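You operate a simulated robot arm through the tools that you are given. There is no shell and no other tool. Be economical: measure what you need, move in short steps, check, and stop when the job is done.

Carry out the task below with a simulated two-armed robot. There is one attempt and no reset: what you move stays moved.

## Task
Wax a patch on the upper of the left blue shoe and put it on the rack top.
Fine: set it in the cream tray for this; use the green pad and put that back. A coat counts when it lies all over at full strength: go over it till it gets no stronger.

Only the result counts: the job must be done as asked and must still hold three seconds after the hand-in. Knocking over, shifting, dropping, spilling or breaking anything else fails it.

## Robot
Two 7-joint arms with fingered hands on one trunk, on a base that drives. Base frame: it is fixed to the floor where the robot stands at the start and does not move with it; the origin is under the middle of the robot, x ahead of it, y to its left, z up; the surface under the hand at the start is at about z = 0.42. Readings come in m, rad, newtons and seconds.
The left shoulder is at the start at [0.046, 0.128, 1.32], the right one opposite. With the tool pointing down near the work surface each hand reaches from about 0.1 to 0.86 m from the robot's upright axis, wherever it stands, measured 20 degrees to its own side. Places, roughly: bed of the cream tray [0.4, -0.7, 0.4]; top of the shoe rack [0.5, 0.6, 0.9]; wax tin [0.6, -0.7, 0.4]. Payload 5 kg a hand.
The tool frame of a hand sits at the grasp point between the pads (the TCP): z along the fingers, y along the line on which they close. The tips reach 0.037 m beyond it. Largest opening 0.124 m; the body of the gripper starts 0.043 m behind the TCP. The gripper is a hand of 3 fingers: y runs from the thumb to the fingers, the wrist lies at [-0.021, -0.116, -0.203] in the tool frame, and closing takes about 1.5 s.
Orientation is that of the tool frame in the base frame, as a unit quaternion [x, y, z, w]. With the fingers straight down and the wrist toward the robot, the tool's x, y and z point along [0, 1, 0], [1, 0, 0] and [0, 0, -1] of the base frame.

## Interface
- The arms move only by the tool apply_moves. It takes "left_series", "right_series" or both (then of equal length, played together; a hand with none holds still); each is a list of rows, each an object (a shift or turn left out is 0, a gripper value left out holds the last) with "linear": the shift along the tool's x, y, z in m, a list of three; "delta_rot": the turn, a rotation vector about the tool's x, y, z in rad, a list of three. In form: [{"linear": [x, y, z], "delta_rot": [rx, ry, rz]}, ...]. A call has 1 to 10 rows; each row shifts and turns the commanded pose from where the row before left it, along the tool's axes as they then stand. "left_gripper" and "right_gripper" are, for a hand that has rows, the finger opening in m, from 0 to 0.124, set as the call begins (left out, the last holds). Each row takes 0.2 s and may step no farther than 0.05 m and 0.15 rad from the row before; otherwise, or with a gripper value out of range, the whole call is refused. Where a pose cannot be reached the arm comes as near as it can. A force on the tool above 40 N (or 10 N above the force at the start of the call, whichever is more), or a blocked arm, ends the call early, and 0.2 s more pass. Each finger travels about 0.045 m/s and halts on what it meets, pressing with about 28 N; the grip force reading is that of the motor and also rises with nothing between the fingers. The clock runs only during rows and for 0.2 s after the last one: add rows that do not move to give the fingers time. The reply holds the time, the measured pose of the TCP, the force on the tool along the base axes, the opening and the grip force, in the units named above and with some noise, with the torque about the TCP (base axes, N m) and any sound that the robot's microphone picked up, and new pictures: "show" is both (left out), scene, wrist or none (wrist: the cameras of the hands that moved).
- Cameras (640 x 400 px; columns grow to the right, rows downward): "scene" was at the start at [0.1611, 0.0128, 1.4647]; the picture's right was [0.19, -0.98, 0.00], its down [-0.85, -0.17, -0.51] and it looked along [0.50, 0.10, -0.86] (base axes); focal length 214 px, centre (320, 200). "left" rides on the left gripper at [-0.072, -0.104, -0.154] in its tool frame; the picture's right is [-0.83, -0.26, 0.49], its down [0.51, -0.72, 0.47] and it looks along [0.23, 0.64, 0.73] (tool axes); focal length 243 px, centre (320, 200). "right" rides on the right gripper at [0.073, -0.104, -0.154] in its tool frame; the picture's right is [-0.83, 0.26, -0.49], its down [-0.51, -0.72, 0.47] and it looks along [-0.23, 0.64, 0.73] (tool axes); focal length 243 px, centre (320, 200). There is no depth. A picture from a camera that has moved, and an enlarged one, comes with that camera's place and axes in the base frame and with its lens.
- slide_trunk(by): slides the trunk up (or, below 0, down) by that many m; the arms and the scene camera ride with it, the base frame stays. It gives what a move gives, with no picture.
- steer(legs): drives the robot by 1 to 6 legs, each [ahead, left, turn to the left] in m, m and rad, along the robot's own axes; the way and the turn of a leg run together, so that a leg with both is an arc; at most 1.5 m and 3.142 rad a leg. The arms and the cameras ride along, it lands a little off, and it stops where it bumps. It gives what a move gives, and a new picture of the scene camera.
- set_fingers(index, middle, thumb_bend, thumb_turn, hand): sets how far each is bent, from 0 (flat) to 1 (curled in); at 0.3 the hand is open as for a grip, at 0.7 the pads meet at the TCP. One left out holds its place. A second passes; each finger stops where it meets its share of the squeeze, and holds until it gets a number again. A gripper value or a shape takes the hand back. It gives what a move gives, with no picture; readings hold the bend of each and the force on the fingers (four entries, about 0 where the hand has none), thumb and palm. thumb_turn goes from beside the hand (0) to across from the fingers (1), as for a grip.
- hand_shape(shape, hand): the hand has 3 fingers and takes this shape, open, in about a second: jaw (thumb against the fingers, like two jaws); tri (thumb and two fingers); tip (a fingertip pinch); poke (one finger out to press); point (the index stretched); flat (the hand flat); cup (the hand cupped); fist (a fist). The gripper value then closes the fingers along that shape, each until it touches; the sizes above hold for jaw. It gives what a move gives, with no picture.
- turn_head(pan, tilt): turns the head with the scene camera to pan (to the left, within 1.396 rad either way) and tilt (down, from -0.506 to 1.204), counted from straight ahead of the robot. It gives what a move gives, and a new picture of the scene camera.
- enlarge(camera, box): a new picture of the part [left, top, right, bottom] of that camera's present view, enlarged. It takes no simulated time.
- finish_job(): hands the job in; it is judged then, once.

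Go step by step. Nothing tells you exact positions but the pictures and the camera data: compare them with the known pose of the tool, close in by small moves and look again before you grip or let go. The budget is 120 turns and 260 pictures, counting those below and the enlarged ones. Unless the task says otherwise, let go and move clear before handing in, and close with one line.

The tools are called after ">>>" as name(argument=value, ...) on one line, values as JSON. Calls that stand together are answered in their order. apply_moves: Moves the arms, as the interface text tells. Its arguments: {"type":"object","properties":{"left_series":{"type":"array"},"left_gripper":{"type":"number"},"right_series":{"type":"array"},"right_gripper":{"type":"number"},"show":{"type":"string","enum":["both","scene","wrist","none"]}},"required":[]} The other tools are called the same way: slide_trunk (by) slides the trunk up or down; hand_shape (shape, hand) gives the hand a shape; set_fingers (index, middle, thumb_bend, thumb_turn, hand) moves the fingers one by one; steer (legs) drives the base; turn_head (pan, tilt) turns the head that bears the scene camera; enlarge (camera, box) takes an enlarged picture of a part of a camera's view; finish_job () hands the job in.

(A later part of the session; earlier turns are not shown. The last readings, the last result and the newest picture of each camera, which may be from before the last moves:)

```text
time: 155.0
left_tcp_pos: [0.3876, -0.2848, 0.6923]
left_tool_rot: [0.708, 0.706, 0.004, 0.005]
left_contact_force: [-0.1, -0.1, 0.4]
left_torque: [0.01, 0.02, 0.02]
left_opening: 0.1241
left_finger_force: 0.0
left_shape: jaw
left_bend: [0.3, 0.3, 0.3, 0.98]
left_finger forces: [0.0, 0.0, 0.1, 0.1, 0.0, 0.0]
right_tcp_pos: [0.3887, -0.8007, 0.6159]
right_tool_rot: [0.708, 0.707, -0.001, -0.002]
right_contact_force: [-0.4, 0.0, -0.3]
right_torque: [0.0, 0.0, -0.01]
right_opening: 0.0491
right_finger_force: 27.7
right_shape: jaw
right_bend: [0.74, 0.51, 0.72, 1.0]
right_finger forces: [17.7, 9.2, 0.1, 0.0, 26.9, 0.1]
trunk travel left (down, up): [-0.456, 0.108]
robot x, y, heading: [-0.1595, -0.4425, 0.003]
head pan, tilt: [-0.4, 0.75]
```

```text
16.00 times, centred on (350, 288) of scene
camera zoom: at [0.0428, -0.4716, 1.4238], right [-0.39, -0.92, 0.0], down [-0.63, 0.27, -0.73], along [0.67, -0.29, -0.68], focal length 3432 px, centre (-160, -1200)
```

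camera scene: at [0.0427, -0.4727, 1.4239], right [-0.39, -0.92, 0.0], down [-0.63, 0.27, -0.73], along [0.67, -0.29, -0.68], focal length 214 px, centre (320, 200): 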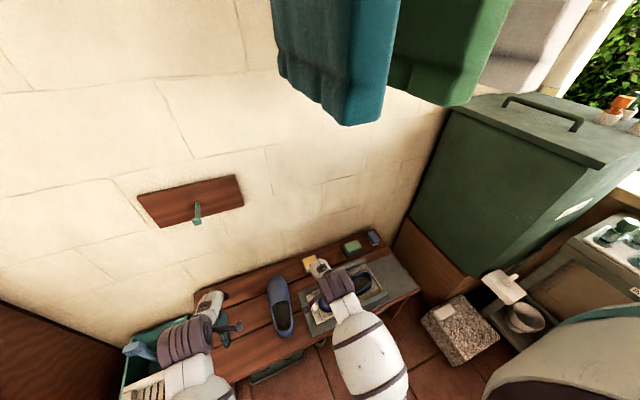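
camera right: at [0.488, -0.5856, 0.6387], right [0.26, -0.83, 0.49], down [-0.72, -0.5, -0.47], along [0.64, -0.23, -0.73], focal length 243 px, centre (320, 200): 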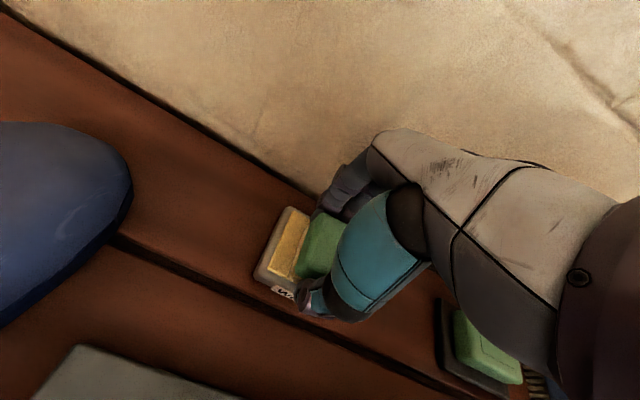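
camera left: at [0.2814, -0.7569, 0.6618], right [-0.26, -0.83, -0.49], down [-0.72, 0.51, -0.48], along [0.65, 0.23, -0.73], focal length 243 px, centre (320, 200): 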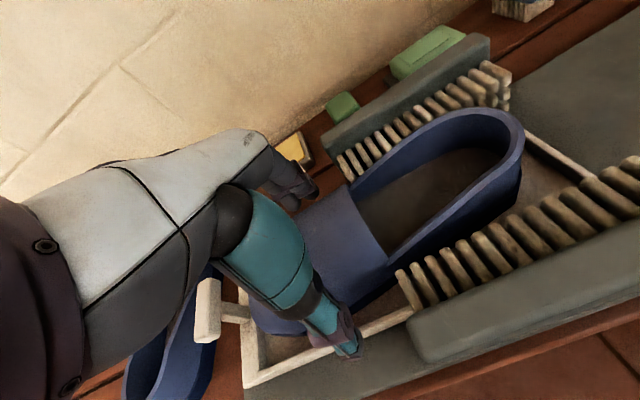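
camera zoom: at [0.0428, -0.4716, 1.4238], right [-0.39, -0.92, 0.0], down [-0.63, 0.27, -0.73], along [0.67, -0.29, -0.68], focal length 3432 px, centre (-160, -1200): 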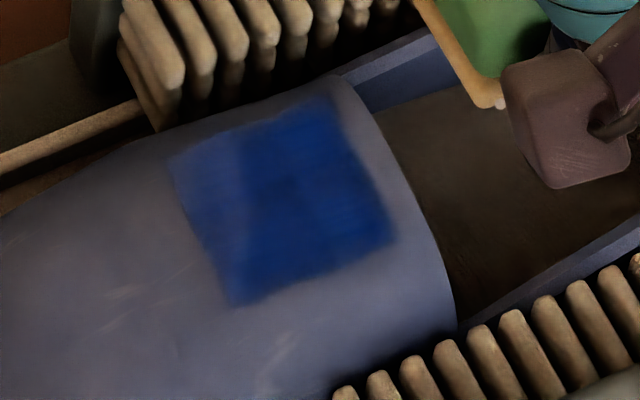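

Nearly uniform; the toe-side strip is still a bit lighter. Another pass further toward the toe.

>>> apply_moves(right_series=[{"linear": [0.05, -0.003, 0]}, {"linear": [0.046, -0.003, 0]}, {"linear": [0.016, 0, 0], "delta_rot": [0.09, -0.11, 0]}, {"linear": [0, 0, 0.045]}, {"linear": [0, 0, 0.02]}, {"linear": [0, 0, 0.005]}, {"linear": [0, 0, 0.002]}, {"linear": [0, 0, 0.002]}, {}], show="none")

>>> apply_moves(right_series=[{"linear": [0, 0, 0.001]}, {"linear": [0, 0.009, 0]}, {"linear": [0, 0.007, 0.001]}, {"linear": [0, -0.008, -0.001]}, {"linear": [0, -0.008, 0]}, {"linear": [0, -0.008, 0]}, {"linear": [0, 0.008, 0]}, {"linear": [0, 0.008, 0]}, {"linear": [0, 0.007, 0.001]}, {"linear": [0, -0.008, -0.001]}], show="none")

```text
time: 157.0
left_tcp_pos: [0.3887, -0.2846, 0.6915]
left_tool_rot: [0.708, 0.706, 0.004, 0.005]
left_contact_force: [-0.1, 0.0, 0.6]
left_torque: [-0.04, -0.01, -0.01]
left_opening: 0.1241
left_finger_force: 0.1
left_shape: jaw
left_bend: [0.3, 0.3, 0.3, 0.98]
left_finger forces: [0.1, 0.0, 0.0, 0.1, 0.0, 0.1]
right_tcp_pos: [0.3772, -0.6971, 0.5426]
right_tool_rot: [0.707, 0.704, -0.071, 0.004]
right_contact_force: [0.1, -0.4, 0.5]
right_torque: [0.0, -0.03, 0.03]
right_opening: 0.0488
right_finger_force: 28.2
right_shape: jaw
right_bend: [0.74, 0.51, 0.72, 1.0]
right_finger forces: [17.6, 9.1, 0.1, 0.1, 26.9, 0.0]
trunk travel left (down, up): [-0.456, 0.108]
robot x, y, heading: [-0.1603, -0.4362, -0.003]
head pan, tilt: [-0.4, 0.75]
```

```text
time: 159.2
left_tcp_pos: [0.3882, -0.2835, 0.6923]
left_tool_rot: [0.709, 0.705, 0.003, 0.004]
left_contact_force: [-0.1, 0.5, -0.4]
left_torque: [0.01, -0.02, 0.0]
left_opening: 0.124
left_finger_force: 0.1
left_shape: jaw
left_bend: [0.3, 0.3, 0.3, 0.98]
left_finger forces: [0.1, 0.1, 0.0, 0.0, 0.1, 0.1]
right_tcp_pos: [0.3834, -0.6963, 0.5417]
right_tool_rot: [0.706, 0.704, -0.071, 0.004]
right_contact_force: [5.4, 0.5, 5.0]
right_torque: [0.03, -0.22, 0.02]
right_opening: 0.0493
right_finger_force: 27.7
right_shape: jaw
right_bend: [0.74, 0.5, 0.72, 1.0]
right_finger forces: [19.9, 10.8, 0.1, 0.0, 25.5, 0.0]
trunk travel left (down, up): [-0.456, 0.108]
robot x, y, heading: [-0.1617, -0.4407, -0.005]
head pan, tilt: [-0.4, 0.75]
```

>>> apply_moves(right_series=[{"linear": [0, 0, 0.0015]}, {"linear": [0, 0.008, 0]}, {"linear": [0, 0.007, 0.001]}, {"linear": [0, -0.008, -0.001]}, {"linear": [0, -0.008, 0]}, {"linear": [0, -0.008, 0]}, {"linear": [0, 0.008, 0]}, {"linear": [0, 0.008, 0]}, {"linear": [0, -0.008, 0]}, {"linear": [0, -0.008, 0]}], show="none")

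>>> apply_moves(right_series=[{"linear": [-0.01, 0.006, -0.003]}, {"linear": [0, 0, 0.0025]}, {"linear": [0, 0.008, 0]}, {"linear": [0, 0.008, 0.001]}, {"linear": [0, -0.008, -0.001]}, {"linear": [0, -0.008, 0]}, {"linear": [0, -0.008, 0]}, {"linear": [0, 0.008, 0]}, {"linear": [0, 0.008, 0]}, {}], show="none")

>>> apply_moves(right_series=[{"linear": [0, 0, -0.03]}, {"linear": [0, 0, -0.045], "delta_rot": [-0.09, 0.11, 0]}, {"linear": [-0.05, 0, 0]}, {"linear": [-0.05, 0, 0]}, {}], show="none")

>>> enlarge(camera="right", box=[140, 200, 280, 290])

>>> enlarge(camera="scene", box=[335, 275, 365, 300])

```text
time: 161.4
left_tcp_pos: [0.3879, -0.2835, 0.6922]
left_tool_rot: [0.709, 0.706, 0.004, 0.005]
left_contact_force: [0.2, 0.5, 0.3]
left_torque: [-0.02, 0.02, 0.06]
left_opening: 0.1239
left_finger_force: 0.1
left_shape: jaw
left_bend: [0.3, 0.3, 0.3, 0.98]
left_finger forces: [0.0, 0.1, 0.0, 0.0, 0.0, 0.0]
right_tcp_pos: [0.3748, -0.697, 0.5408]
right_tool_rot: [0.706, 0.705, -0.072, 0.005]
right_contact_force: [6.3, 0.3, 6.1]
right_torque: [-0.05, -0.29, 0.02]
right_opening: 0.0501
right_finger_force: 27.9
right_shape: jaw
right_bend: [0.74, 0.5, 0.72, 1.0]
right_finger forces: [20.0, 11.2, 0.1, 0.1, 25.6, 0.0]
trunk travel left (down, up): [-0.456, 0.108]
robot x, y, heading: [-0.1602, -0.4398, -0.001]
head pan, tilt: [-0.4, 0.75]
```

```text
time: 163.6
left_tcp_pos: [0.3878, -0.2839, 0.6921]
left_tool_rot: [0.709, 0.705, 0.005, 0.005]
left_contact_force: [0.8, -0.1, 0.0]
left_torque: [0.03, -0.02, 0.01]
left_opening: 0.1239
left_finger_force: 0.0
left_shape: jaw
left_bend: [0.3, 0.3, 0.3, 0.98]
left_finger forces: [0.0, 0.0, 0.0, 0.1, 0.0, 0.0]
right_tcp_pos: [0.3874, -0.7077, 0.5405]
right_tool_rot: [0.705, 0.705, -0.071, 0.005]
right_contact_force: [-1.8, -0.3, 2.9]
right_torque: [0.01, 0.04, -0.01]
right_opening: 0.0493
right_finger_force: 27.8
right_shape: jaw
right_bend: [0.74, 0.5, 0.72, 1.0]
right_finger forces: [17.4, 9.1, 0.0, 0.0, 28.3, 0.1]
trunk travel left (down, up): [-0.456, 0.108]
robot x, y, heading: [-0.1574, -0.4362, -0.001]
head pan, tilt: [-0.4, 0.75]
```

```text
time: 164.8
left_tcp_pos: [0.3874, -0.2837, 0.6914]
left_tool_rot: [0.709, 0.706, 0.004, 0.005]
left_contact_force: [0.0, 0.3, -0.8]
left_torque: [0.01, 0.01, 0.02]
left_opening: 0.1239
left_finger_force: 0.0
left_shape: jaw
left_bend: [0.3, 0.3, 0.3, 0.98]
left_finger forces: [0.0, 0.0, 0.0, 0.0, 0.0, 0.1]
right_tcp_pos: [0.3954, -0.7996, 0.6147]
right_tool_rot: [0.709, 0.706, -0.001, -0.002]
right_contact_force: [-0.3, -0.1, -0.7]
right_torque: [0.01, 0.03, 0.0]
right_opening: 0.0492
right_finger_force: 28.1
right_shape: jaw
right_bend: [0.74, 0.5, 0.72, 1.0]
right_finger forces: [17.7, 9.6, 0.1, 0.0, 27.2, 0.0]
trunk travel left (down, up): [-0.456, 0.108]
robot x, y, heading: [-0.1595, -0.4389, 0.0]
head pan, tilt: [-0.4, 0.75]
```

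```text
4.44 times, centred on (210, 245) of right
camera zoom: at [0.292, -0.7275, 0.7682], right [0.26, -0.83, 0.49], down [-0.73, -0.5, -0.47], along [0.64, -0.23, -0.74], focal length 1078 px, centre (809, 0)
```

zoom: 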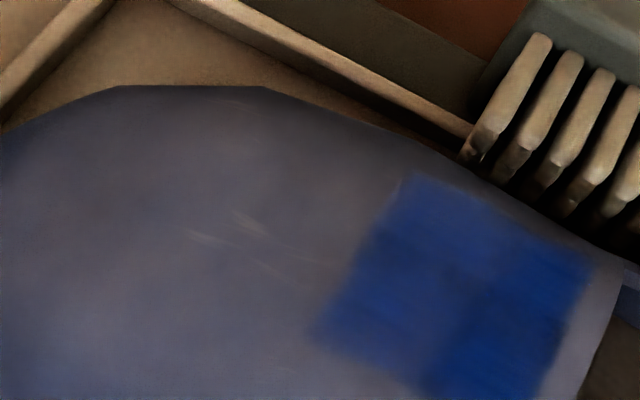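

```text
16.00 times, centred on (350, 288) of scene
camera zoom: at [0.0427, -0.4716, 1.4239], right [-0.39, -0.92, 0.0], down [-0.63, 0.27, -0.73], along [0.67, -0.29, -0.68], focal length 3432 px, centre (-160, -1200)
```

zoom: 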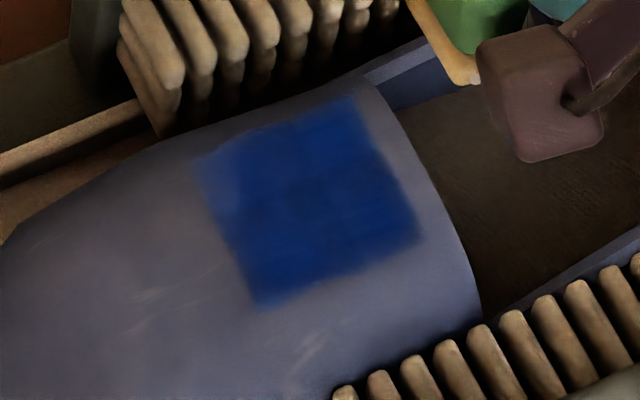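

Almost full; the back toe-side corner is faintly lighter. I'll re-dip and finish with another full pass including that corner.

>>> apply_moves(right_series=[{"linear": [0.029, 0.039, 0]}, {"linear": [0.029, 0.039, 0]}, {"linear": [0.029, 0.039, 0]}, {"linear": [0.029, 0.039, 0]}, {"linear": [0.028, 0.04, 0]}, {"linear": [0, 0, 0.045]}, {"linear": [0, 0, 0.045]}, {"linear": [0, 0, 0.035]}, {"linear": [0, 0, 0.004]}, {}], show="none")

>>> apply_moves(right_series=[{"linear": [0, 0, 0.002]}, {"linear": [0, 0, 0.001]}, {}], show="none")

```text
time: 167.0
left_tcp_pos: [0.3887, -0.2836, 0.6916]
left_tool_rot: [0.708, 0.706, 0.004, 0.004]
left_contact_force: [0.9, 0.2, 1.0]
left_torque: [-0.02, 0.05, -0.04]
left_opening: 0.1238
left_finger_force: 0.1
left_shape: jaw
left_bend: [0.3, 0.3, 0.3, 0.98]
left_finger forces: [0.0, 0.0, 0.0, 0.1, 0.0, 0.0]
right_tcp_pos: [0.5914, -0.6541, 0.4841]
right_tool_rot: [0.708, 0.706, -0.001, -0.003]
right_contact_force: [0.1, 0.5, 0.1]
right_torque: [-0.02, -0.01, -0.02]
right_opening: 0.0495
right_finger_force: 27.5
right_shape: jaw
right_bend: [0.74, 0.5, 0.72, 1.0]
right_finger forces: [17.6, 9.4, 0.0, 0.1, 26.9, 0.0]
trunk travel left (down, up): [-0.456, 0.108]
robot x, y, heading: [-0.1577, -0.4391, -0.002]
head pan, tilt: [-0.4, 0.75]
```

```text
time: 167.8
left_tcp_pos: [0.3886, -0.2842, 0.6928]
left_tool_rot: [0.708, 0.706, 0.004, 0.004]
left_contact_force: [0.0, -0.1, 0.2]
left_torque: [-0.01, 0.02, 0.03]
left_opening: 0.1239
left_finger_force: 0.1
left_shape: jaw
left_bend: [0.3, 0.3, 0.3, 0.98]
left_finger forces: [0.0, 0.0, 0.1, 0.0, 0.0, 0.1]
right_tcp_pos: [0.5905, -0.6546, 0.4811]
right_tool_rot: [0.708, 0.707, -0.001, -0.002]
right_contact_force: [-0.9, 0.1, 2.5]
right_torque: [0.07, -0.07, -0.01]
right_opening: 0.0493
right_finger_force: 28.2
right_shape: jaw
right_bend: [0.74, 0.5, 0.72, 1.0]
right_finger forces: [21.3, 9.2, 0.0, 0.0, 27.3, 0.0]
trunk travel left (down, up): [-0.456, 0.108]
robot x, y, heading: [-0.1632, -0.4399, -0.001]
head pan, tilt: [-0.4, 0.75]
```

The pad has slid up ~8 mm in the grip, so fingertips are nearly flush with its face. I'll set it down at its home spot and regrip higher.

>>> apply_moves(right_series=[{"linear": [0, 0, -0.04]}, {"linear": [0, 0, -0.04]}, {"linear": [-0.04, 0, 0]}, {"linear": [-0.04, 0, 0]}, {"linear": [-0.037, 0.001, 0]}, {"linear": [0, 0, 0.045]}, {"linear": [0, 0, 0.04]}, {"linear": [0, 0, 0.008]}, {}], show="wrist")

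>>> enlarge(camera="scene", box=[290, 220, 410, 300])

```text
time: 169.8
left_tcp_pos: [0.3889, -0.2844, 0.6906]
left_tool_rot: [0.708, 0.706, 0.004, 0.005]
left_contact_force: [-0.3, -0.4, -0.3]
left_torque: [-0.01, -0.01, 0.04]
left_opening: 0.1237
left_finger_force: 0.1
left_shape: jaw
left_bend: [0.3, 0.3, 0.3, 0.98]
left_finger forces: [0.1, 0.1, 0.0, 0.0, 0.1, 0.1]
right_tcp_pos: [0.5924, -0.7717, 0.4688]
right_tool_rot: [0.708, 0.706, -0.002, -0.002]
right_contact_force: [1.0, -0.2, 0.3]
right_torque: [-0.02, 0.02, -0.02]
right_opening: 0.0493
right_finger_force: 28.1
right_shape: jaw
right_bend: [0.74, 0.5, 0.72, 1.0]
right_finger forces: [17.4, 9.2, 0.0, 0.1, 26.6, 0.1]
trunk travel left (down, up): [-0.456, 0.108]
robot x, y, heading: [-0.1631, -0.4393, 0.0]
head pan, tilt: [-0.4, 0.75]
camera right: at [0.4883, -0.7005, 0.6228], right [0.26, -0.83, 0.49], down [-0.73, -0.5, -0.47], along [0.64, -0.23, -0.74], focal length 243 px, centre (320, 200)
```

right: 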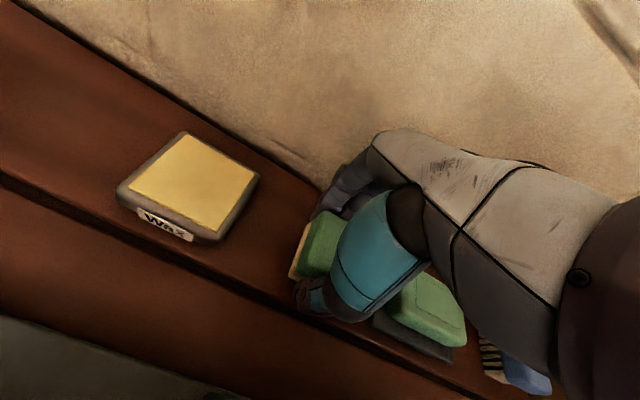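

```text
5.00 times, centred on (350, 260) of scene
camera zoom: at [0.0428, -0.4727, 1.4238], right [-0.39, -0.92, 0.0], down [-0.63, 0.27, -0.73], along [0.67, -0.29, -0.68], focal length 1072 px, centre (170, -100)
```

zoom: 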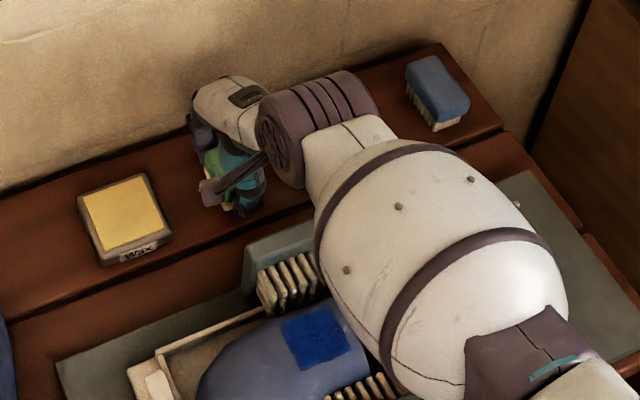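

Matches the original view. Lowering to contact.

>>> apply_moves(right_series=[{"linear": [0, 0, 0.004]}, {"linear": [0, 0, 0.003]}, {"linear": [0, 0, 0.002]}, {"linear": [0, 0, 0.001]}, {}], show="none")

```text
time: 171.0
left_tcp_pos: [0.3883, -0.2837, 0.6921]
left_tool_rot: [0.708, 0.706, 0.004, 0.004]
left_contact_force: [0.5, -0.4, -0.3]
left_torque: [0.01, 0.05, 0.02]
left_opening: 0.1239
left_finger_force: 0.1
left_shape: jaw
left_bend: [0.3, 0.3, 0.3, 0.98]
left_finger forces: [0.1, 0.0, 0.0, 0.0, 0.1, 0.0]
right_tcp_pos: [0.5913, -0.7729, 0.4585]
right_tool_rot: [0.708, 0.706, -0.001, -0.002]
right_contact_force: [-0.7, 0.2, 0.5]
right_torque: [0.01, -0.03, -0.05]
right_opening: 0.0493
right_finger_force: 27.8
right_shape: jaw
right_bend: [0.74, 0.5, 0.72, 1.0]
right_finger forces: [18.7, 9.2, 0.0, 0.0, 26.6, 0.0]
trunk travel left (down, up): [-0.456, 0.108]
robot x, y, heading: [-0.1595, -0.4422, -0.007]
head pan, tilt: [-0.4, 0.75]
```

>>> apply_moves(right_series=[{"linear": [0, 0, 0.001]}, {"linear": [0, 0, 0.001]}, {}], show="none")

```text
time: 171.8
left_tcp_pos: [0.3884, -0.2832, 0.6934]
left_tool_rot: [0.708, 0.706, 0.005, 0.004]
left_contact_force: [0.1, -0.1, 0.1]
left_torque: [0.01, -0.02, 0.02]
left_opening: 0.1238
left_finger_force: 0.0
left_shape: jaw
left_bend: [0.3, 0.3, 0.3, 0.98]
left_finger forces: [0.0, 0.1, 0.0, 0.1, 0.1, 0.0]
right_tcp_pos: [0.5916, -0.773, 0.4591]
right_tool_rot: [0.708, 0.706, -0.001, -0.001]
right_contact_force: [-2.8, -0.1, 11.6]
right_torque: [0.12, 0.12, 0.0]
right_opening: 0.0492
right_finger_force: 27.8
right_shape: jaw
right_bend: [0.74, 0.5, 0.72, 1.0]
right_finger forces: [25.5, 8.6, 0.0, 0.0, 33.0, 0.0]
trunk travel left (down, up): [-0.456, 0.108]
robot x, y, heading: [-0.1607, -0.44, 0.002]
head pan, tilt: [-0.4, 0.75]
```

Down on the bench. Opening, rising 12 mm, and regripping.

>>> apply_moves(right_series=[{}, {}, {}, {}, {}, {"linear": [0, 0, -0.012]}, {}], right_gripper=0.09, show="wrist")

>>> apply_moves(right_series=[{}, {}, {}, {}, {}, {}], right_gripper=0.02, show="wrist")

```text
time: 173.4
left_tcp_pos: [0.3868, -0.2838, 0.6936]
left_tool_rot: [0.708, 0.706, 0.004, 0.005]
left_contact_force: [-0.8, -0.6, -0.3]
left_torque: [-0.02, 0.0, -0.02]
left_opening: 0.1239
left_finger_force: 0.0
left_shape: jaw
left_bend: [0.3, 0.3, 0.3, 0.98]
left_finger forces: [0.1, 0.1, 0.0, 0.0, 0.1, 0.0]
right_tcp_pos: [0.5909, -0.7727, 0.4688]
right_tool_rot: [0.708, 0.706, -0.003, -0.003]
right_contact_force: [-0.5, -0.4, 0.2]
right_torque: [0.02, 0.01, 0.0]
right_opening: 0.0897
right_finger_force: 0.1
right_shape: jaw
right_bend: [0.27, 0.36, 0.57, 0.99]
right_finger forces: [0.1, 0.0, 0.0, 0.0, 0.0, 0.1]
trunk travel left (down, up): [-0.456, 0.108]
robot x, y, heading: [-0.1652, -0.4415, 0.002]
head pan, tilt: [-0.4, 0.75]
camera right: at [0.4879, -0.7004, 0.6223], right [0.26, -0.83, 0.49], down [-0.73, -0.5, -0.47], along [0.64, -0.23, -0.74], focal length 243 px, centre (320, 200)
```

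right: 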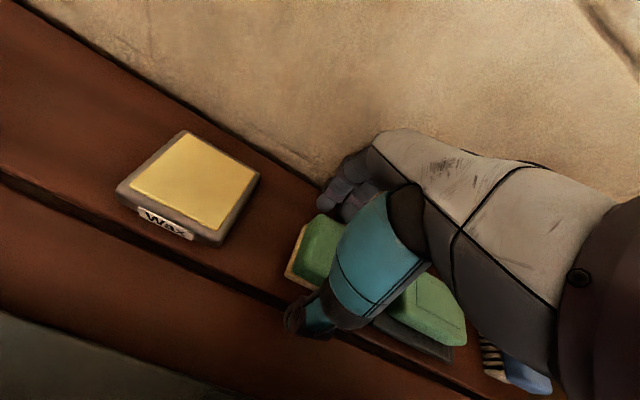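

```text
time: 174.8
left_tcp_pos: [0.3887, -0.285, 0.6927]
left_tool_rot: [0.709, 0.706, 0.004, 0.003]
left_contact_force: [0.0, 0.2, -0.1]
left_torque: [0.0, 0.01, 0.02]
left_opening: 0.1238
left_finger_force: 0.0
left_shape: jaw
left_bend: [0.3, 0.3, 0.3, 0.98]
left_finger forces: [0.0, 0.0, 0.1, 0.0, 0.0, 0.0]
right_tcp_pos: [0.5912, -0.7718, 0.4696]
right_tool_rot: [0.708, 0.707, -0.002, -0.004]
right_contact_force: [0.7, -0.4, 0.1]
right_torque: [0.01, 0.03, -0.02]
right_opening: 0.0492
right_finger_force: 27.8
right_shape: jaw
right_bend: [0.74, 0.49, 0.72, 1.0]
right_finger forces: [16.3, 8.9, 0.0, 0.0, 25.2, 0.0]
trunk travel left (down, up): [-0.456, 0.108]
robot x, y, heading: [-0.1613, -0.4439, -0.003]
head pan, tilt: [-0.4, 0.75]
camera right: at [0.4885, -0.7005, 0.6227], right [0.26, -0.83, 0.49], down [-0.73, -0.5, -0.47], along [0.64, -0.23, -0.74], focal length 243 px, centre (320, 200)
```

right: 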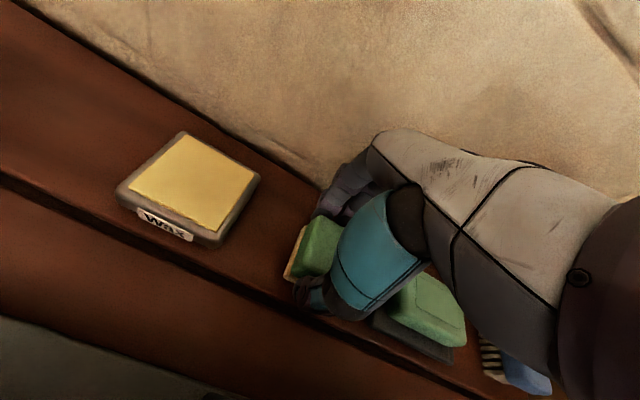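

Regripped with fresh protrusion (TCP .4695, like the original). Dipping again: contact should come near z .491.

>>> apply_moves(right_series=[{"linear": [0, 0, -0.04]}, {"linear": [0, 0, -0.04]}, {"linear": [0.04, 0, 0]}, {"linear": [0.04, 0, 0]}, {"linear": [0.037, 0, 0]}, {"linear": [0, 0, 0.04]}, {"linear": [0, 0, 0.014]}, {"linear": [0, 0, 0.003]}, {"linear": [0, 0, 0.002]}, {}], show="none")

>>> apply_moves(right_series=[{"linear": [0, 0, 0.001]}, {"linear": [0, 0, -0.04]}, {"linear": [0, 0, -0.045]}, {"linear": [0, 0, -0.03]}, {"linear": [-0.012, -0.045, 0]}, {"linear": [-0.012, -0.045, 0]}, {"linear": [-0.012, -0.045, 0]}, {"linear": [-0.012, -0.045, 0]}, {"linear": [0, -0.02, 0], "delta_rot": [0.09, -0.11, 0]}, {}], show="none")

```text
time: 177.0
left_tcp_pos: [0.3876, -0.2844, 0.6929]
left_tool_rot: [0.709, 0.705, 0.004, 0.005]
left_contact_force: [0.6, 0.9, 0.0]
left_torque: [-0.01, -0.03, 0.01]
left_opening: 0.124
left_finger_force: 0.1
left_shape: jaw
left_bend: [0.3, 0.3, 0.3, 0.98]
left_finger forces: [0.1, 0.0, 0.0, 0.0, 0.0, 0.0]
right_tcp_pos: [0.5923, -0.6558, 0.491]
right_tool_rot: [0.709, 0.705, 0.0, -0.002]
right_contact_force: [-2.0, 0.5, 6.6]
right_torque: [0.0, 0.05, -0.02]
right_opening: 0.0494
right_finger_force: 28.3
right_shape: jaw
right_bend: [0.74, 0.49, 0.72, 1.0]
right_finger forces: [16.7, 9.1, 0.1, 0.0, 27.2, 0.1]
trunk travel left (down, up): [-0.456, 0.108]
robot x, y, heading: [-0.162, -0.4412, 0.0]
head pan, tilt: [-0.4, 0.75]
```

```text
time: 179.2
left_tcp_pos: [0.3882, -0.2858, 0.6916]
left_tool_rot: [0.709, 0.705, 0.004, 0.004]
left_contact_force: [-0.5, 0.6, 0.7]
left_torque: [0.03, 0.01, 0.03]
left_opening: 0.124
left_finger_force: 0.1
left_shape: jaw
left_bend: [0.3, 0.3, 0.3, 0.98]
left_finger forces: [0.1, 0.0, 0.0, 0.0, 0.0, 0.0]
right_tcp_pos: [0.3934, -0.7036, 0.6055]
right_tool_rot: [0.706, 0.705, -0.072, 0.004]
right_contact_force: [0.3, 0.1, -1.2]
right_torque: [-0.01, 0.01, 0.03]
right_opening: 0.0494
right_finger_force: 27.8
right_shape: jaw
right_bend: [0.74, 0.49, 0.72, 1.0]
right_finger forces: [16.9, 9.5, 0.0, 0.0, 26.3, 0.0]
trunk travel left (down, up): [-0.456, 0.108]
robot x, y, heading: [-0.1641, -0.4399, 0.0]
head pan, tilt: [-0.4, 0.75]
```

>>> apply_moves(right_series=[{"linear": [-0.004, 0.004, 0.04]}, {"linear": [0, 0, 0.01]}, {"linear": [0, 0, 0.004]}, {"linear": [0, 0, 0.002]}, {}], show="none")

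```text
time: 180.4
left_tcp_pos: [0.3874, -0.2838, 0.6925]
left_tool_rot: [0.708, 0.706, 0.005, 0.005]
left_contact_force: [-0.6, 0.6, 0.4]
left_torque: [0.01, 0.01, 0.0]
left_opening: 0.1241
left_finger_force: 0.2
left_shape: jaw
left_bend: [0.3, 0.3, 0.3, 0.98]
left_finger forces: [0.0, 0.0, 0.0, 0.1, 0.1, 0.1]
right_tcp_pos: [0.3919, -0.7127, 0.5516]
right_tool_rot: [0.707, 0.704, -0.07, 0.007]
right_contact_force: [0.5, 0.9, 17.1]
right_torque: [-0.06, 0.38, -0.01]
right_opening: 0.0503
right_finger_force: 27.9
right_shape: jaw
right_bend: [0.74, 0.49, 0.72, 1.0]
right_finger forces: [18.1, 10.9, 0.0, 0.1, 30.1, 0.1]
trunk travel left (down, up): [-0.456, 0.108]
robot x, y, heading: [-0.1577, -0.4413, -0.0]
head pan, tilt: [-0.4, 0.75]
```

17 N. Rubbing passes across the toe half, then with more roll for the back corner.

>>> apply_moves(right_series=[{"linear": [0, -0.008, 0]}, {"linear": [0, -0.008, 0]}, {"linear": [0, -0.008, 0]}, {"linear": [0, 0.008, 0]}, {"linear": [0, 0.008, 0]}, {"linear": [0, 0.008, 0]}, {"linear": [0, 0.006, 0.001]}, {"linear": [0, -0.006, -0.001]}, {"linear": [0, -0.008, 0]}, {"linear": [0, 0.008, 0]}], show="none")

>>> apply_moves(right_series=[{"linear": [0, 0.008, -0.002], "delta_rot": [0.09, 0, 0]}, {"linear": [0, 0, 0.003]}, {"linear": [0, 0, 0.002]}, {"linear": [0, 0.006, 0]}, {"linear": [0, -0.008, 0]}, {"linear": [0, 0.008, 0]}, {"linear": [0, -0.008, 0]}, {}], show="none")

```text
time: 182.6
left_tcp_pos: [0.3894, -0.2831, 0.6925]
left_tool_rot: [0.708, 0.706, 0.004, 0.004]
left_contact_force: [0.5, 0.0, 0.0]
left_torque: [-0.01, 0.0, -0.02]
left_opening: 0.1235
left_finger_force: 0.1
left_shape: jaw
left_bend: [0.3, 0.3, 0.3, 0.98]
left_finger forces: [0.0, 0.1, 0.0, 0.0, 0.0, 0.0]
right_tcp_pos: [0.3919, -0.7135, 0.5503]
right_tool_rot: [0.705, 0.705, -0.072, 0.004]
right_contact_force: [0.7, 0.7, 1.5]
right_torque: [0.21, 0.01, 0.04]
right_opening: 0.0483
right_finger_force: 28.0
right_shape: jaw
right_bend: [0.74, 0.5, 0.73, 1.0]
right_finger forces: [15.4, 10.0, 0.0, 0.0, 25.5, 0.0]
trunk travel left (down, up): [-0.456, 0.108]
robot x, y, heading: [-0.1563, -0.4408, -0.001]
head pan, tilt: [-0.4, 0.75]
```

```text
time: 184.4
left_tcp_pos: [0.3878, -0.2841, 0.6926]
left_tool_rot: [0.708, 0.706, 0.004, 0.004]
left_contact_force: [-0.2, 1.1, 0.0]
left_torque: [0.01, 0.0, 0.04]
left_opening: 0.124
left_finger_force: 0.1
left_shape: jaw
left_bend: [0.3, 0.3, 0.3, 0.98]
left_finger forces: [0.0, 0.0, 0.0, 0.1, 0.1, 0.0]
right_tcp_pos: [0.398, -0.7127, 0.5469]
right_tool_rot: [0.706, 0.701, -0.102, -0.025]
right_contact_force: [10.4, 0.6, 13.2]
right_torque: [-0.03, -0.4, 0.07]
right_opening: 0.0489
right_finger_force: 27.5
right_shape: jaw
right_bend: [0.74, 0.49, 0.73, 1.0]
right_finger forces: [20.1, 11.4, 0.1, 0.1, 23.9, 0.0]
trunk travel left (down, up): [-0.456, 0.108]
robot x, y, heading: [-0.1622, -0.4402, -0.002]
head pan, tilt: [-0.4, 0.75]
```

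Now the throat half, then look.

>>> apply_moves(right_series=[{"linear": [0, 0, -0.006]}, {"linear": [-0.02, 0, -0.003], "delta_rot": [-0.03, 0.08, 0]}, {"linear": [0, 0, 0.006]}, {"linear": [0, 0, 0.003]}, {"linear": [0, -0.008, 0]}, {"linear": [0, -0.008, 0]}, {"linear": [0, -0.008, 0]}, {"linear": [0, 0.008, 0]}, {"linear": [0, 0.008, 0]}, {"linear": [0, 0.008, 0]}], show="none")

>>> apply_moves(right_series=[{"linear": [0, -0.008, 0]}, {"linear": [0, -0.008, 0]}, {"linear": [0, -0.008, 0]}, {"linear": [0, 0.008, 0]}, {"linear": [0, 0.008, 0]}, {}, {"linear": [0, 0, -0.03]}, {"linear": [0, 0, -0.045], "delta_rot": [-0.14, 0.04, 0]}, {"linear": [-0.05, 0, 0]}, {"linear": [-0.05, 0, 0]}], show="none")

>>> enlarge(camera="right", box=[140, 200, 280, 290])

>>> enlarge(camera="scene", box=[335, 275, 365, 300])

```text
time: 186.6
left_tcp_pos: [0.3882, -0.2838, 0.6926]
left_tool_rot: [0.708, 0.706, 0.004, 0.005]
left_contact_force: [0.3, 0.3, -0.2]
left_torque: [0.02, 0.02, 0.0]
left_opening: 0.1241
left_finger_force: 0.0
left_shape: jaw
left_bend: [0.3, 0.3, 0.3, 0.98]
left_finger forces: [0.1, 0.0, 0.0, 0.0, 0.0, 0.1]
right_tcp_pos: [0.3958, -0.7325, 0.5476]
right_tool_rot: [0.709, 0.701, -0.064, -0.044]
right_contact_force: [-6.6, 1.1, 13.7]
right_torque: [-0.03, 0.37, -0.05]
right_opening: 0.0483
right_finger_force: 28.6
right_shape: jaw
right_bend: [0.75, 0.52, 0.72, 1.0]
right_finger forces: [14.6, 6.4, 0.1, 0.0, 29.5, 0.0]
trunk travel left (down, up): [-0.456, 0.108]
robot x, y, heading: [-0.1625, -0.4435, -0.003]
head pan, tilt: [-0.4, 0.75]
```

```text
time: 188.8
left_tcp_pos: [0.3871, -0.2848, 0.6923]
left_tool_rot: [0.708, 0.706, 0.004, 0.004]
left_contact_force: [0.0, -0.4, -0.5]
left_torque: [0.02, -0.05, 0.01]
left_opening: 0.1238
left_finger_force: 0.0
left_shape: jaw
left_bend: [0.3, 0.3, 0.3, 0.98]
left_finger forces: [0.0, 0.0, 0.1, 0.1, 0.0, 0.1]
right_tcp_pos: [0.399, -0.8299, 0.621]
right_tool_rot: [0.713, 0.701, 0.0, -0.009]
right_contact_force: [-0.6, 0.5, -0.6]
right_torque: [0.02, -0.02, -0.02]
right_opening: 0.0476
right_finger_force: 27.6
right_shape: jaw
right_bend: [0.74, 0.51, 0.72, 1.0]
right_finger forces: [16.8, 8.4, 0.0, 0.0, 25.2, 0.0]
trunk travel left (down, up): [-0.456, 0.108]
robot x, y, heading: [-0.1601, -0.4413, -0.004]
head pan, tilt: [-0.4, 0.75]
```

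```text
4.44 times, centred on (210, 245) of right
camera zoom: at [0.2984, -0.7591, 0.7775], right [0.26, -0.84, 0.48], down [-0.74, -0.49, -0.47], along [0.63, -0.23, -0.74], focal length 1078 px, centre (809, 0)
```

zoom: 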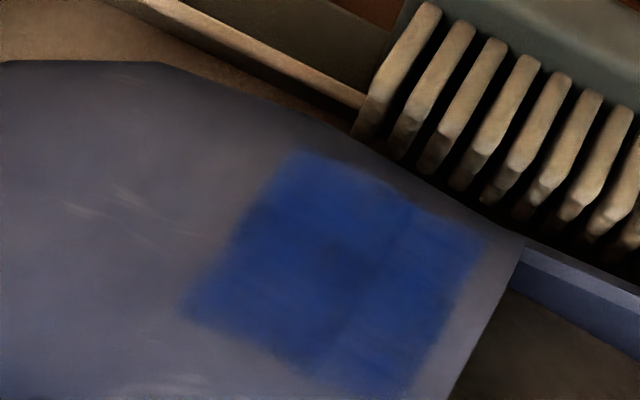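

```text
16.00 times, centred on (350, 288) of scene
camera zoom: at [0.0423, -0.4739, 1.4238], right [-0.39, -0.92, 0.0], down [-0.63, 0.27, -0.73], along [0.67, -0.28, -0.68], focal length 3432 px, centre (-160, -1200)
```

zoom: 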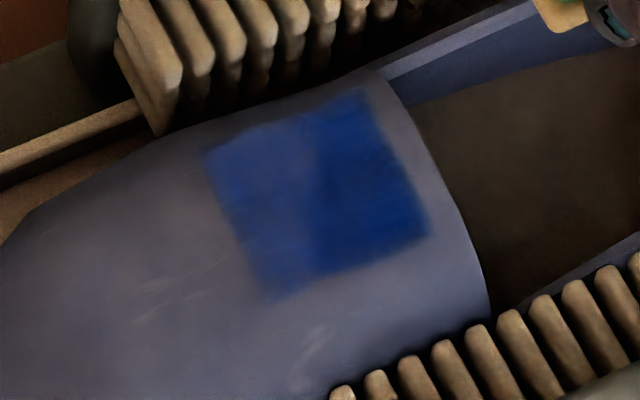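

The light/dark split may just be the hand's shadow. I'll move the hand off toward the pad's home and view the patch unshadowed.

>>> apply_moves(right_series=[{"linear": [0, 0.045, -0.01]}, {"linear": [0, 0.045, 0]}, {"linear": [0.02, 0.045, 0]}, {"linear": [0.02, 0.045, 0]}, {"linear": [0.018, 0.012, 0]}, {}], show="none")

>>> enlarge(camera="scene", box=[335, 275, 365, 300])

>>> enlarge(camera="scene", box=[290, 230, 420, 330])

```text
time: 190.2
left_tcp_pos: [0.3885, -0.2835, 0.6942]
left_tool_rot: [0.709, 0.706, 0.004, 0.005]
left_contact_force: [0.4, -1.0, 0.0]
left_torque: [0.0, -0.02, 0.01]
left_opening: 0.1243
left_finger_force: 0.1
left_shape: jaw
left_bend: [0.3, 0.3, 0.3, 0.98]
left_finger forces: [0.1, 0.0, 0.1, 0.1, 0.1, 0.0]
right_tcp_pos: [0.5937, -0.7762, 0.6298]
right_tool_rot: [0.712, 0.702, -0.002, -0.009]
right_contact_force: [-0.6, -0.6, -0.1]
right_torque: [0.01, -0.01, -0.04]
right_opening: 0.0476
right_finger_force: 27.9
right_shape: jaw
right_bend: [0.74, 0.51, 0.72, 1.0]
right_finger forces: [16.8, 8.3, 0.1, 0.0, 24.9, 0.1]
trunk travel left (down, up): [-0.456, 0.108]
robot x, y, heading: [-0.161, -0.4408, -0.007]
head pan, tilt: [-0.4, 0.75]
```

```text
16.00 times, centred on (350, 288) of scene
camera zoom: at [0.0428, -0.4731, 1.4238], right [-0.39, -0.92, 0.0], down [-0.63, 0.27, -0.73], along [0.67, -0.29, -0.68], focal length 3432 px, centre (-160, -1200)
```

zoom: 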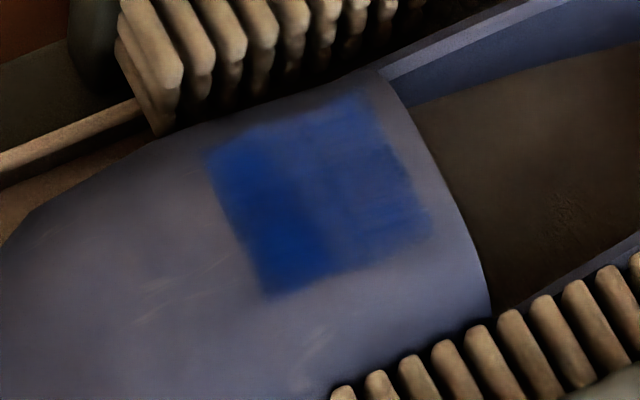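

```text
4.00 times, centred on (355, 280) of scene
camera zoom: at [0.0428, -0.4731, 1.4238], right [-0.39, -0.92, 0.0], down [-0.63, 0.27, -0.73], along [0.67, -0.29, -0.68], focal length 858 px, centre (180, -120)
```

zoom: 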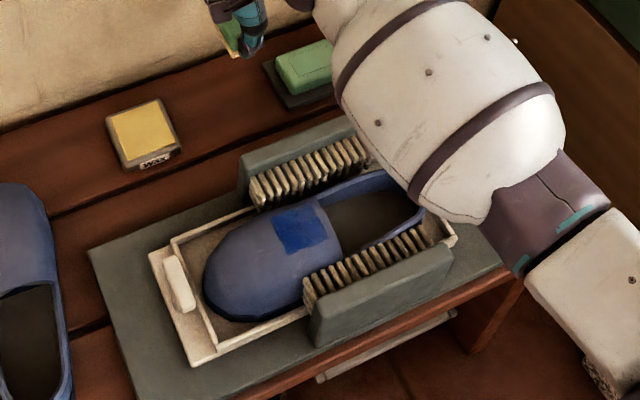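

The tone split flips with arm position (gloss/reflection), so the coat itself is even and no longer gains. Returning the pad to its home spot.

>>> apply_moves(right_series=[{"linear": [0.004, -0.002, 0.02], "delta_rot": [-0.016, -0.01, -0.014]}, {"linear": [0, 0, 0.045]}, {"linear": [0, 0, 0.045]}, {"linear": [0, 0, 0.03]}, {"linear": [0, 0, 0.012]}, {}], show="wrist")

>>> enlarge(camera="right", box=[240, 160, 400, 340])

```text
time: 191.6
left_tcp_pos: [0.3884, -0.2849, 0.6922]
left_tool_rot: [0.708, 0.706, 0.004, 0.004]
left_contact_force: [0.7, -0.9, 0.6]
left_torque: [-0.02, 0.0, 0.0]
left_opening: 0.1237
left_finger_force: 0.0
left_shape: jaw
left_bend: [0.3, 0.3, 0.3, 0.98]
left_finger forces: [0.0, 0.1, 0.0, 0.1, 0.0, 0.0]
right_tcp_pos: [0.5905, -0.7703, 0.4789]
right_tool_rot: [0.707, 0.707, 0.001, 0.0]
right_contact_force: [0.3, 0.4, -1.2]
right_torque: [0.01, -0.01, -0.02]
right_opening: 0.0477
right_finger_force: 28.2
right_shape: jaw
right_bend: [0.74, 0.51, 0.72, 1.0]
right_finger forces: [16.6, 8.3, 0.1, 0.1, 25.0, 0.0]
trunk travel left (down, up): [-0.456, 0.108]
robot x, y, heading: [-0.1585, -0.4399, 0.001]
head pan, tilt: [-0.4, 0.75]
camera right: at [0.486, -0.6992, 0.6312], right [0.26, -0.83, 0.49], down [-0.72, -0.51, -0.47], along [0.64, -0.23, -0.73], focal length 243 px, centre (320, 200)
```

right: 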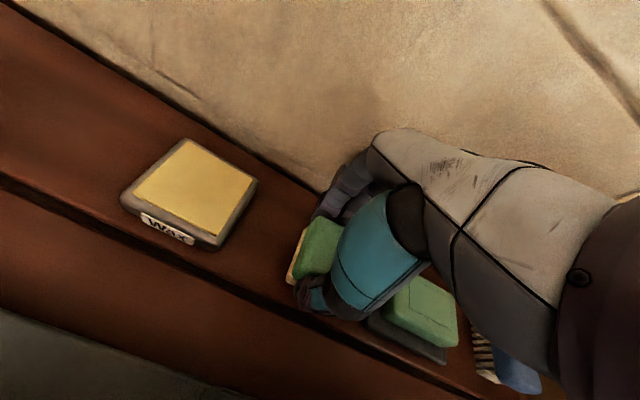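

```text
2.22 times, centred on (320, 250) of right
camera zoom: at [0.486, -0.6992, 0.6312], right [0.26, -0.83, 0.49], down [-0.72, -0.51, -0.47], along [0.64, -0.23, -0.73], focal length 539 px, centre (320, 89)
```

zoom: 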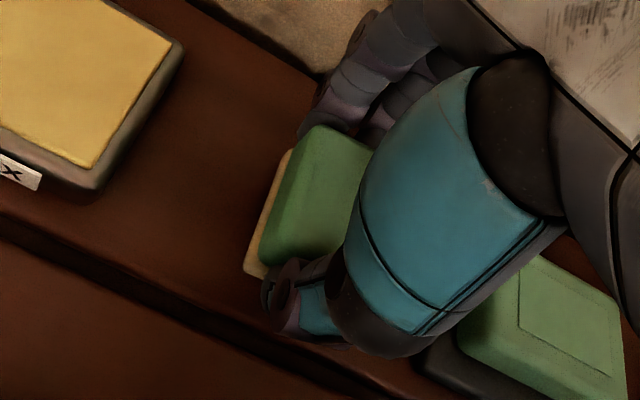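

Pad is square in the hand and over its home. Lowering to contact.

>>> apply_moves(right_series=[{"linear": [0, 0, 0.006]}, {"linear": [0, 0, 0.003]}, {"linear": [0, 0, 0.002]}, {}], show="none")

```text
time: 192.6
left_tcp_pos: [0.3891, -0.2846, 0.6918]
left_tool_rot: [0.708, 0.706, 0.005, 0.004]
left_contact_force: [0.2, -0.5, -0.3]
left_torque: [-0.01, 0.0, -0.03]
left_opening: 0.1236
left_finger_force: 0.1
left_shape: jaw
left_bend: [0.3, 0.3, 0.3, 0.98]
left_finger forces: [0.0, 0.1, 0.1, 0.0, 0.1, 0.1]
right_tcp_pos: [0.5902, -0.7707, 0.4667]
right_tool_rot: [0.707, 0.707, 0.001, 0.0]
right_contact_force: [-0.2, -0.3, 0.1]
right_torque: [-0.06, 0.01, 0.01]
right_opening: 0.0474
right_finger_force: 27.9
right_shape: jaw
right_bend: [0.74, 0.51, 0.72, 1.0]
right_finger forces: [16.7, 8.3, 0.0, 0.0, 25.0, 0.0]
trunk travel left (down, up): [-0.456, 0.108]
robot x, y, heading: [-0.1594, -0.4369, 0.001]
head pan, tilt: [-0.4, 0.75]
```

>>> apply_moves(right_series=[{"linear": [0, 0, 0.002]}, {"linear": [0, 0, 0.001]}, {"linear": [0, 0, 0.001]}, {}], show="none")

```text
time: 193.6
left_tcp_pos: [0.3884, -0.2832, 0.6923]
left_tool_rot: [0.708, 0.706, 0.006, 0.005]
left_contact_force: [0.1, -0.1, -0.6]
left_torque: [0.03, 0.01, -0.01]
left_opening: 0.1242
left_finger_force: 0.2
left_shape: jaw
left_bend: [0.3, 0.3, 0.3, 0.98]
left_finger forces: [0.0, 0.0, 0.1, 0.0, 0.0, 0.0]
right_tcp_pos: [0.5904, -0.7701, 0.4645]
right_tool_rot: [0.708, 0.707, 0.001, 0.001]
right_contact_force: [0.0, -0.7, 8.2]
right_torque: [0.1, 0.22, 0.03]
right_opening: 0.0476
right_finger_force: 27.6
right_shape: jaw
right_bend: [0.74, 0.51, 0.73, 1.0]
right_finger forces: [17.4, 8.3, 0.0, 0.0, 26.6, 0.0]
trunk travel left (down, up): [-0.456, 0.108]
robot x, y, heading: [-0.1633, -0.4412, 0.001]
head pan, tilt: [-0.4, 0.75]
```

Down. Releasing, then rising clear.

>>> apply_moves(right_series=[{}, {}, {}, {}, {}, {}, {"linear": [0, 0, -0.03]}, {"linear": [0, 0, -0.05]}, {"linear": [0, 0, -0.05]}, {"linear": [0, -0.05, 0]}], right_gripper=0.095, show="wrist")

>>> enlarge(camera="scene", box=[290, 230, 420, 330])

```text
time: 195.8
left_tcp_pos: [0.3854, -0.2842, 0.6924]
left_tool_rot: [0.709, 0.706, 0.006, 0.005]
left_contact_force: [0.3, 0.4, 0.0]
left_torque: [0.05, -0.01, 0.0]
left_opening: 0.1238
left_finger_force: 0.1
left_shape: jaw
left_bend: [0.3, 0.3, 0.3, 0.98]
left_finger forces: [0.0, 0.0, 0.1, 0.0, 0.0, 0.0]
right_tcp_pos: [0.5369, -0.7703, 0.594]
right_tool_rot: [0.707, 0.707, 0.002, 0.001]
right_contact_force: [0.0, 0.2, 0.3]
right_torque: [0.02, 0.02, -0.02]
right_opening: 0.0948
right_finger_force: 0.1
right_shape: jaw
right_bend: [0.26, 0.35, 0.53, 0.99]
right_finger forces: [0.0, 0.1, 0.0, 0.0, 0.0, 0.0]
trunk travel left (down, up): [-0.456, 0.108]
robot x, y, heading: [-0.1605, -0.4383, -0.005]
head pan, tilt: [-0.4, 0.75]
camera right: at [0.4325, -0.6996, 0.7479], right [0.26, -0.83, 0.49], down [-0.72, -0.51, -0.48], along [0.64, -0.23, -0.73], focal length 243 px, centre (320, 200)
```

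right: 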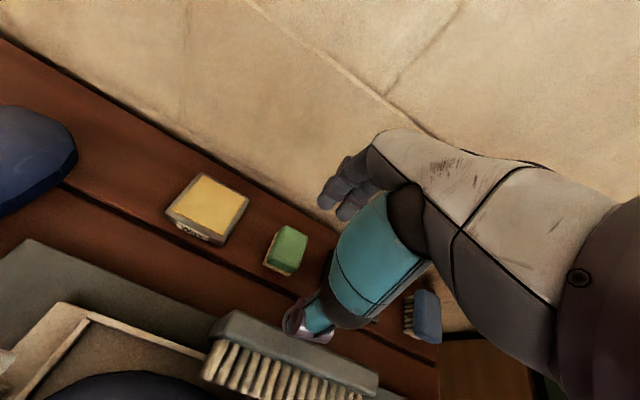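

```text
4.00 times, centred on (355, 280) of scene
camera zoom: at [0.0394, -0.4734, 1.4244], right [-0.39, -0.92, 0.0], down [-0.63, 0.27, -0.73], along [0.68, -0.29, -0.68], focal length 858 px, centre (180, -120)
```

zoom: 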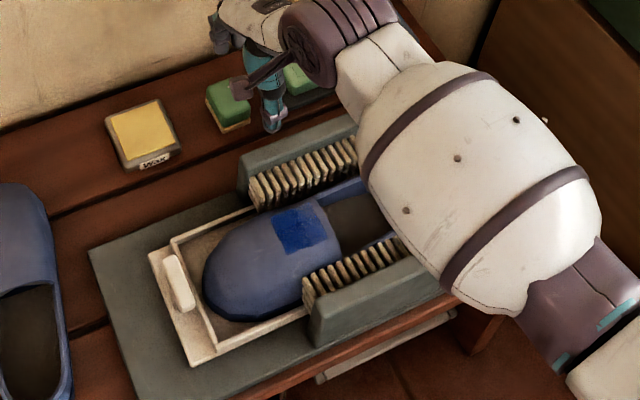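

Pad is home. The tray has slid ~5 cm right along its runners, so before lifting the shoe I'll push the tray back with closed right fingers against its right end. Moving the right hand to the right of it.

>>> apply_moves(right_series=[{"linear": [-0.03, -0.035, -0.01]}, {"linear": [-0.03, -0.035, 0]}, {"linear": [-0.03, -0.035, 0]}, {"linear": [-0.03, -0.035, 0]}, {"linear": [-0.048, 0, 0]}, {"linear": [-0.048, 0, 0]}, {"linear": [-0.035, 0, 0]}, {"linear": [0, 0, 0.04]}, {}], right_gripper=0.0, show="both")

>>> enlarge(camera="scene", box=[290, 230, 450, 340])

```text
time: 197.8
left_tcp_pos: [0.3871, -0.2848, 0.6928]
left_tool_rot: [0.709, 0.705, 0.005, 0.005]
left_contact_force: [0.0, -0.1, -0.6]
left_torque: [0.01, -0.03, -0.03]
left_opening: 0.1237
left_finger_force: 0.1
left_shape: jaw
left_bend: [0.3, 0.3, 0.3, 0.98]
left_finger forces: [0.0, 0.1, 0.0, 0.0, 0.0, 0.1]
right_tcp_pos: [0.4006, -1.0225, 0.5618]
right_tool_rot: [0.707, 0.707, 0.001, 0.001]
right_contact_force: [-0.6, -0.5, 0.5]
right_torque: [-0.01, -0.02, 0.07]
right_opening: 0.0
right_finger_force: 28.6
right_shape: jaw
right_bend: [0.7, 0.7, 0.56, 1.0]
right_finger forces: [0.0, 0.0, 0.1, 0.1, 0.1, 0.1]
trunk travel left (down, up): [-0.456, 0.108]
robot x, y, heading: [-0.1625, -0.4392, -0.001]
head pan, tilt: [-0.4, 0.75]
camera scene: at [0.0419, -0.4726, 1.424], right [-0.39, -0.92, 0.0], down [-0.63, 0.27, -0.73], along [0.67, -0.29, -0.68], focal length 214 px, centre (320, 200)
camera right: at [0.295, -0.9511, 0.7161], right [0.26, -0.83, 0.49], down [-0.72, -0.51, -0.47], along [0.64, -0.23, -0.73], focal length 243 px, centre (320, 200)
```

scene: 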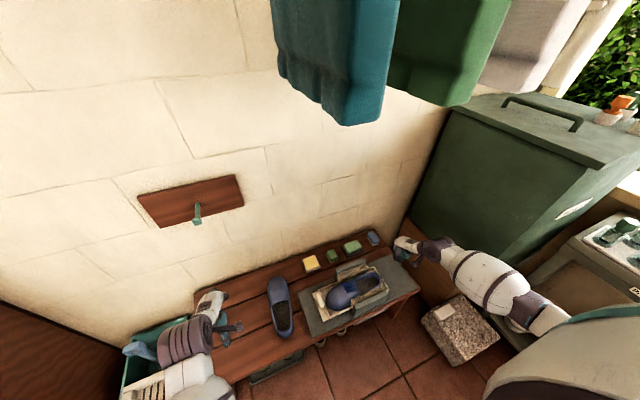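
right: 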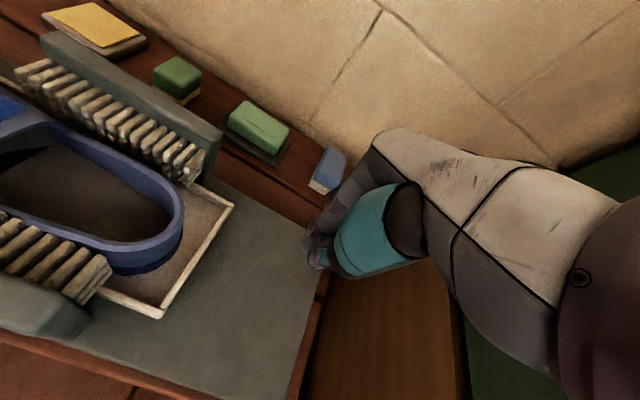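

```text
3.64 times, centred on (370, 285) of scene
camera zoom: at [0.0419, -0.4726, 1.424], right [-0.39, -0.92, 0.0], down [-0.63, 0.27, -0.73], along [0.67, -0.29, -0.68], focal length 780 px, centre (138, -109)
```

zoom: 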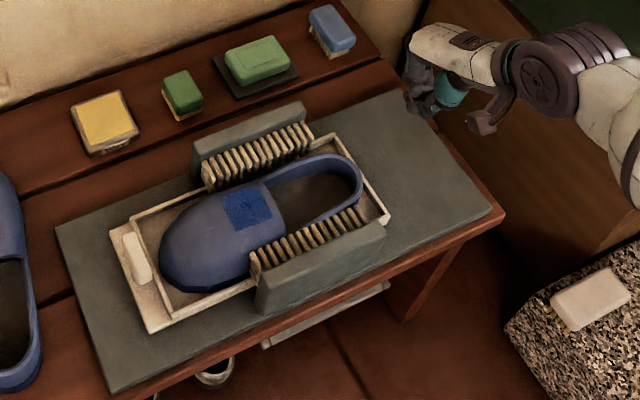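

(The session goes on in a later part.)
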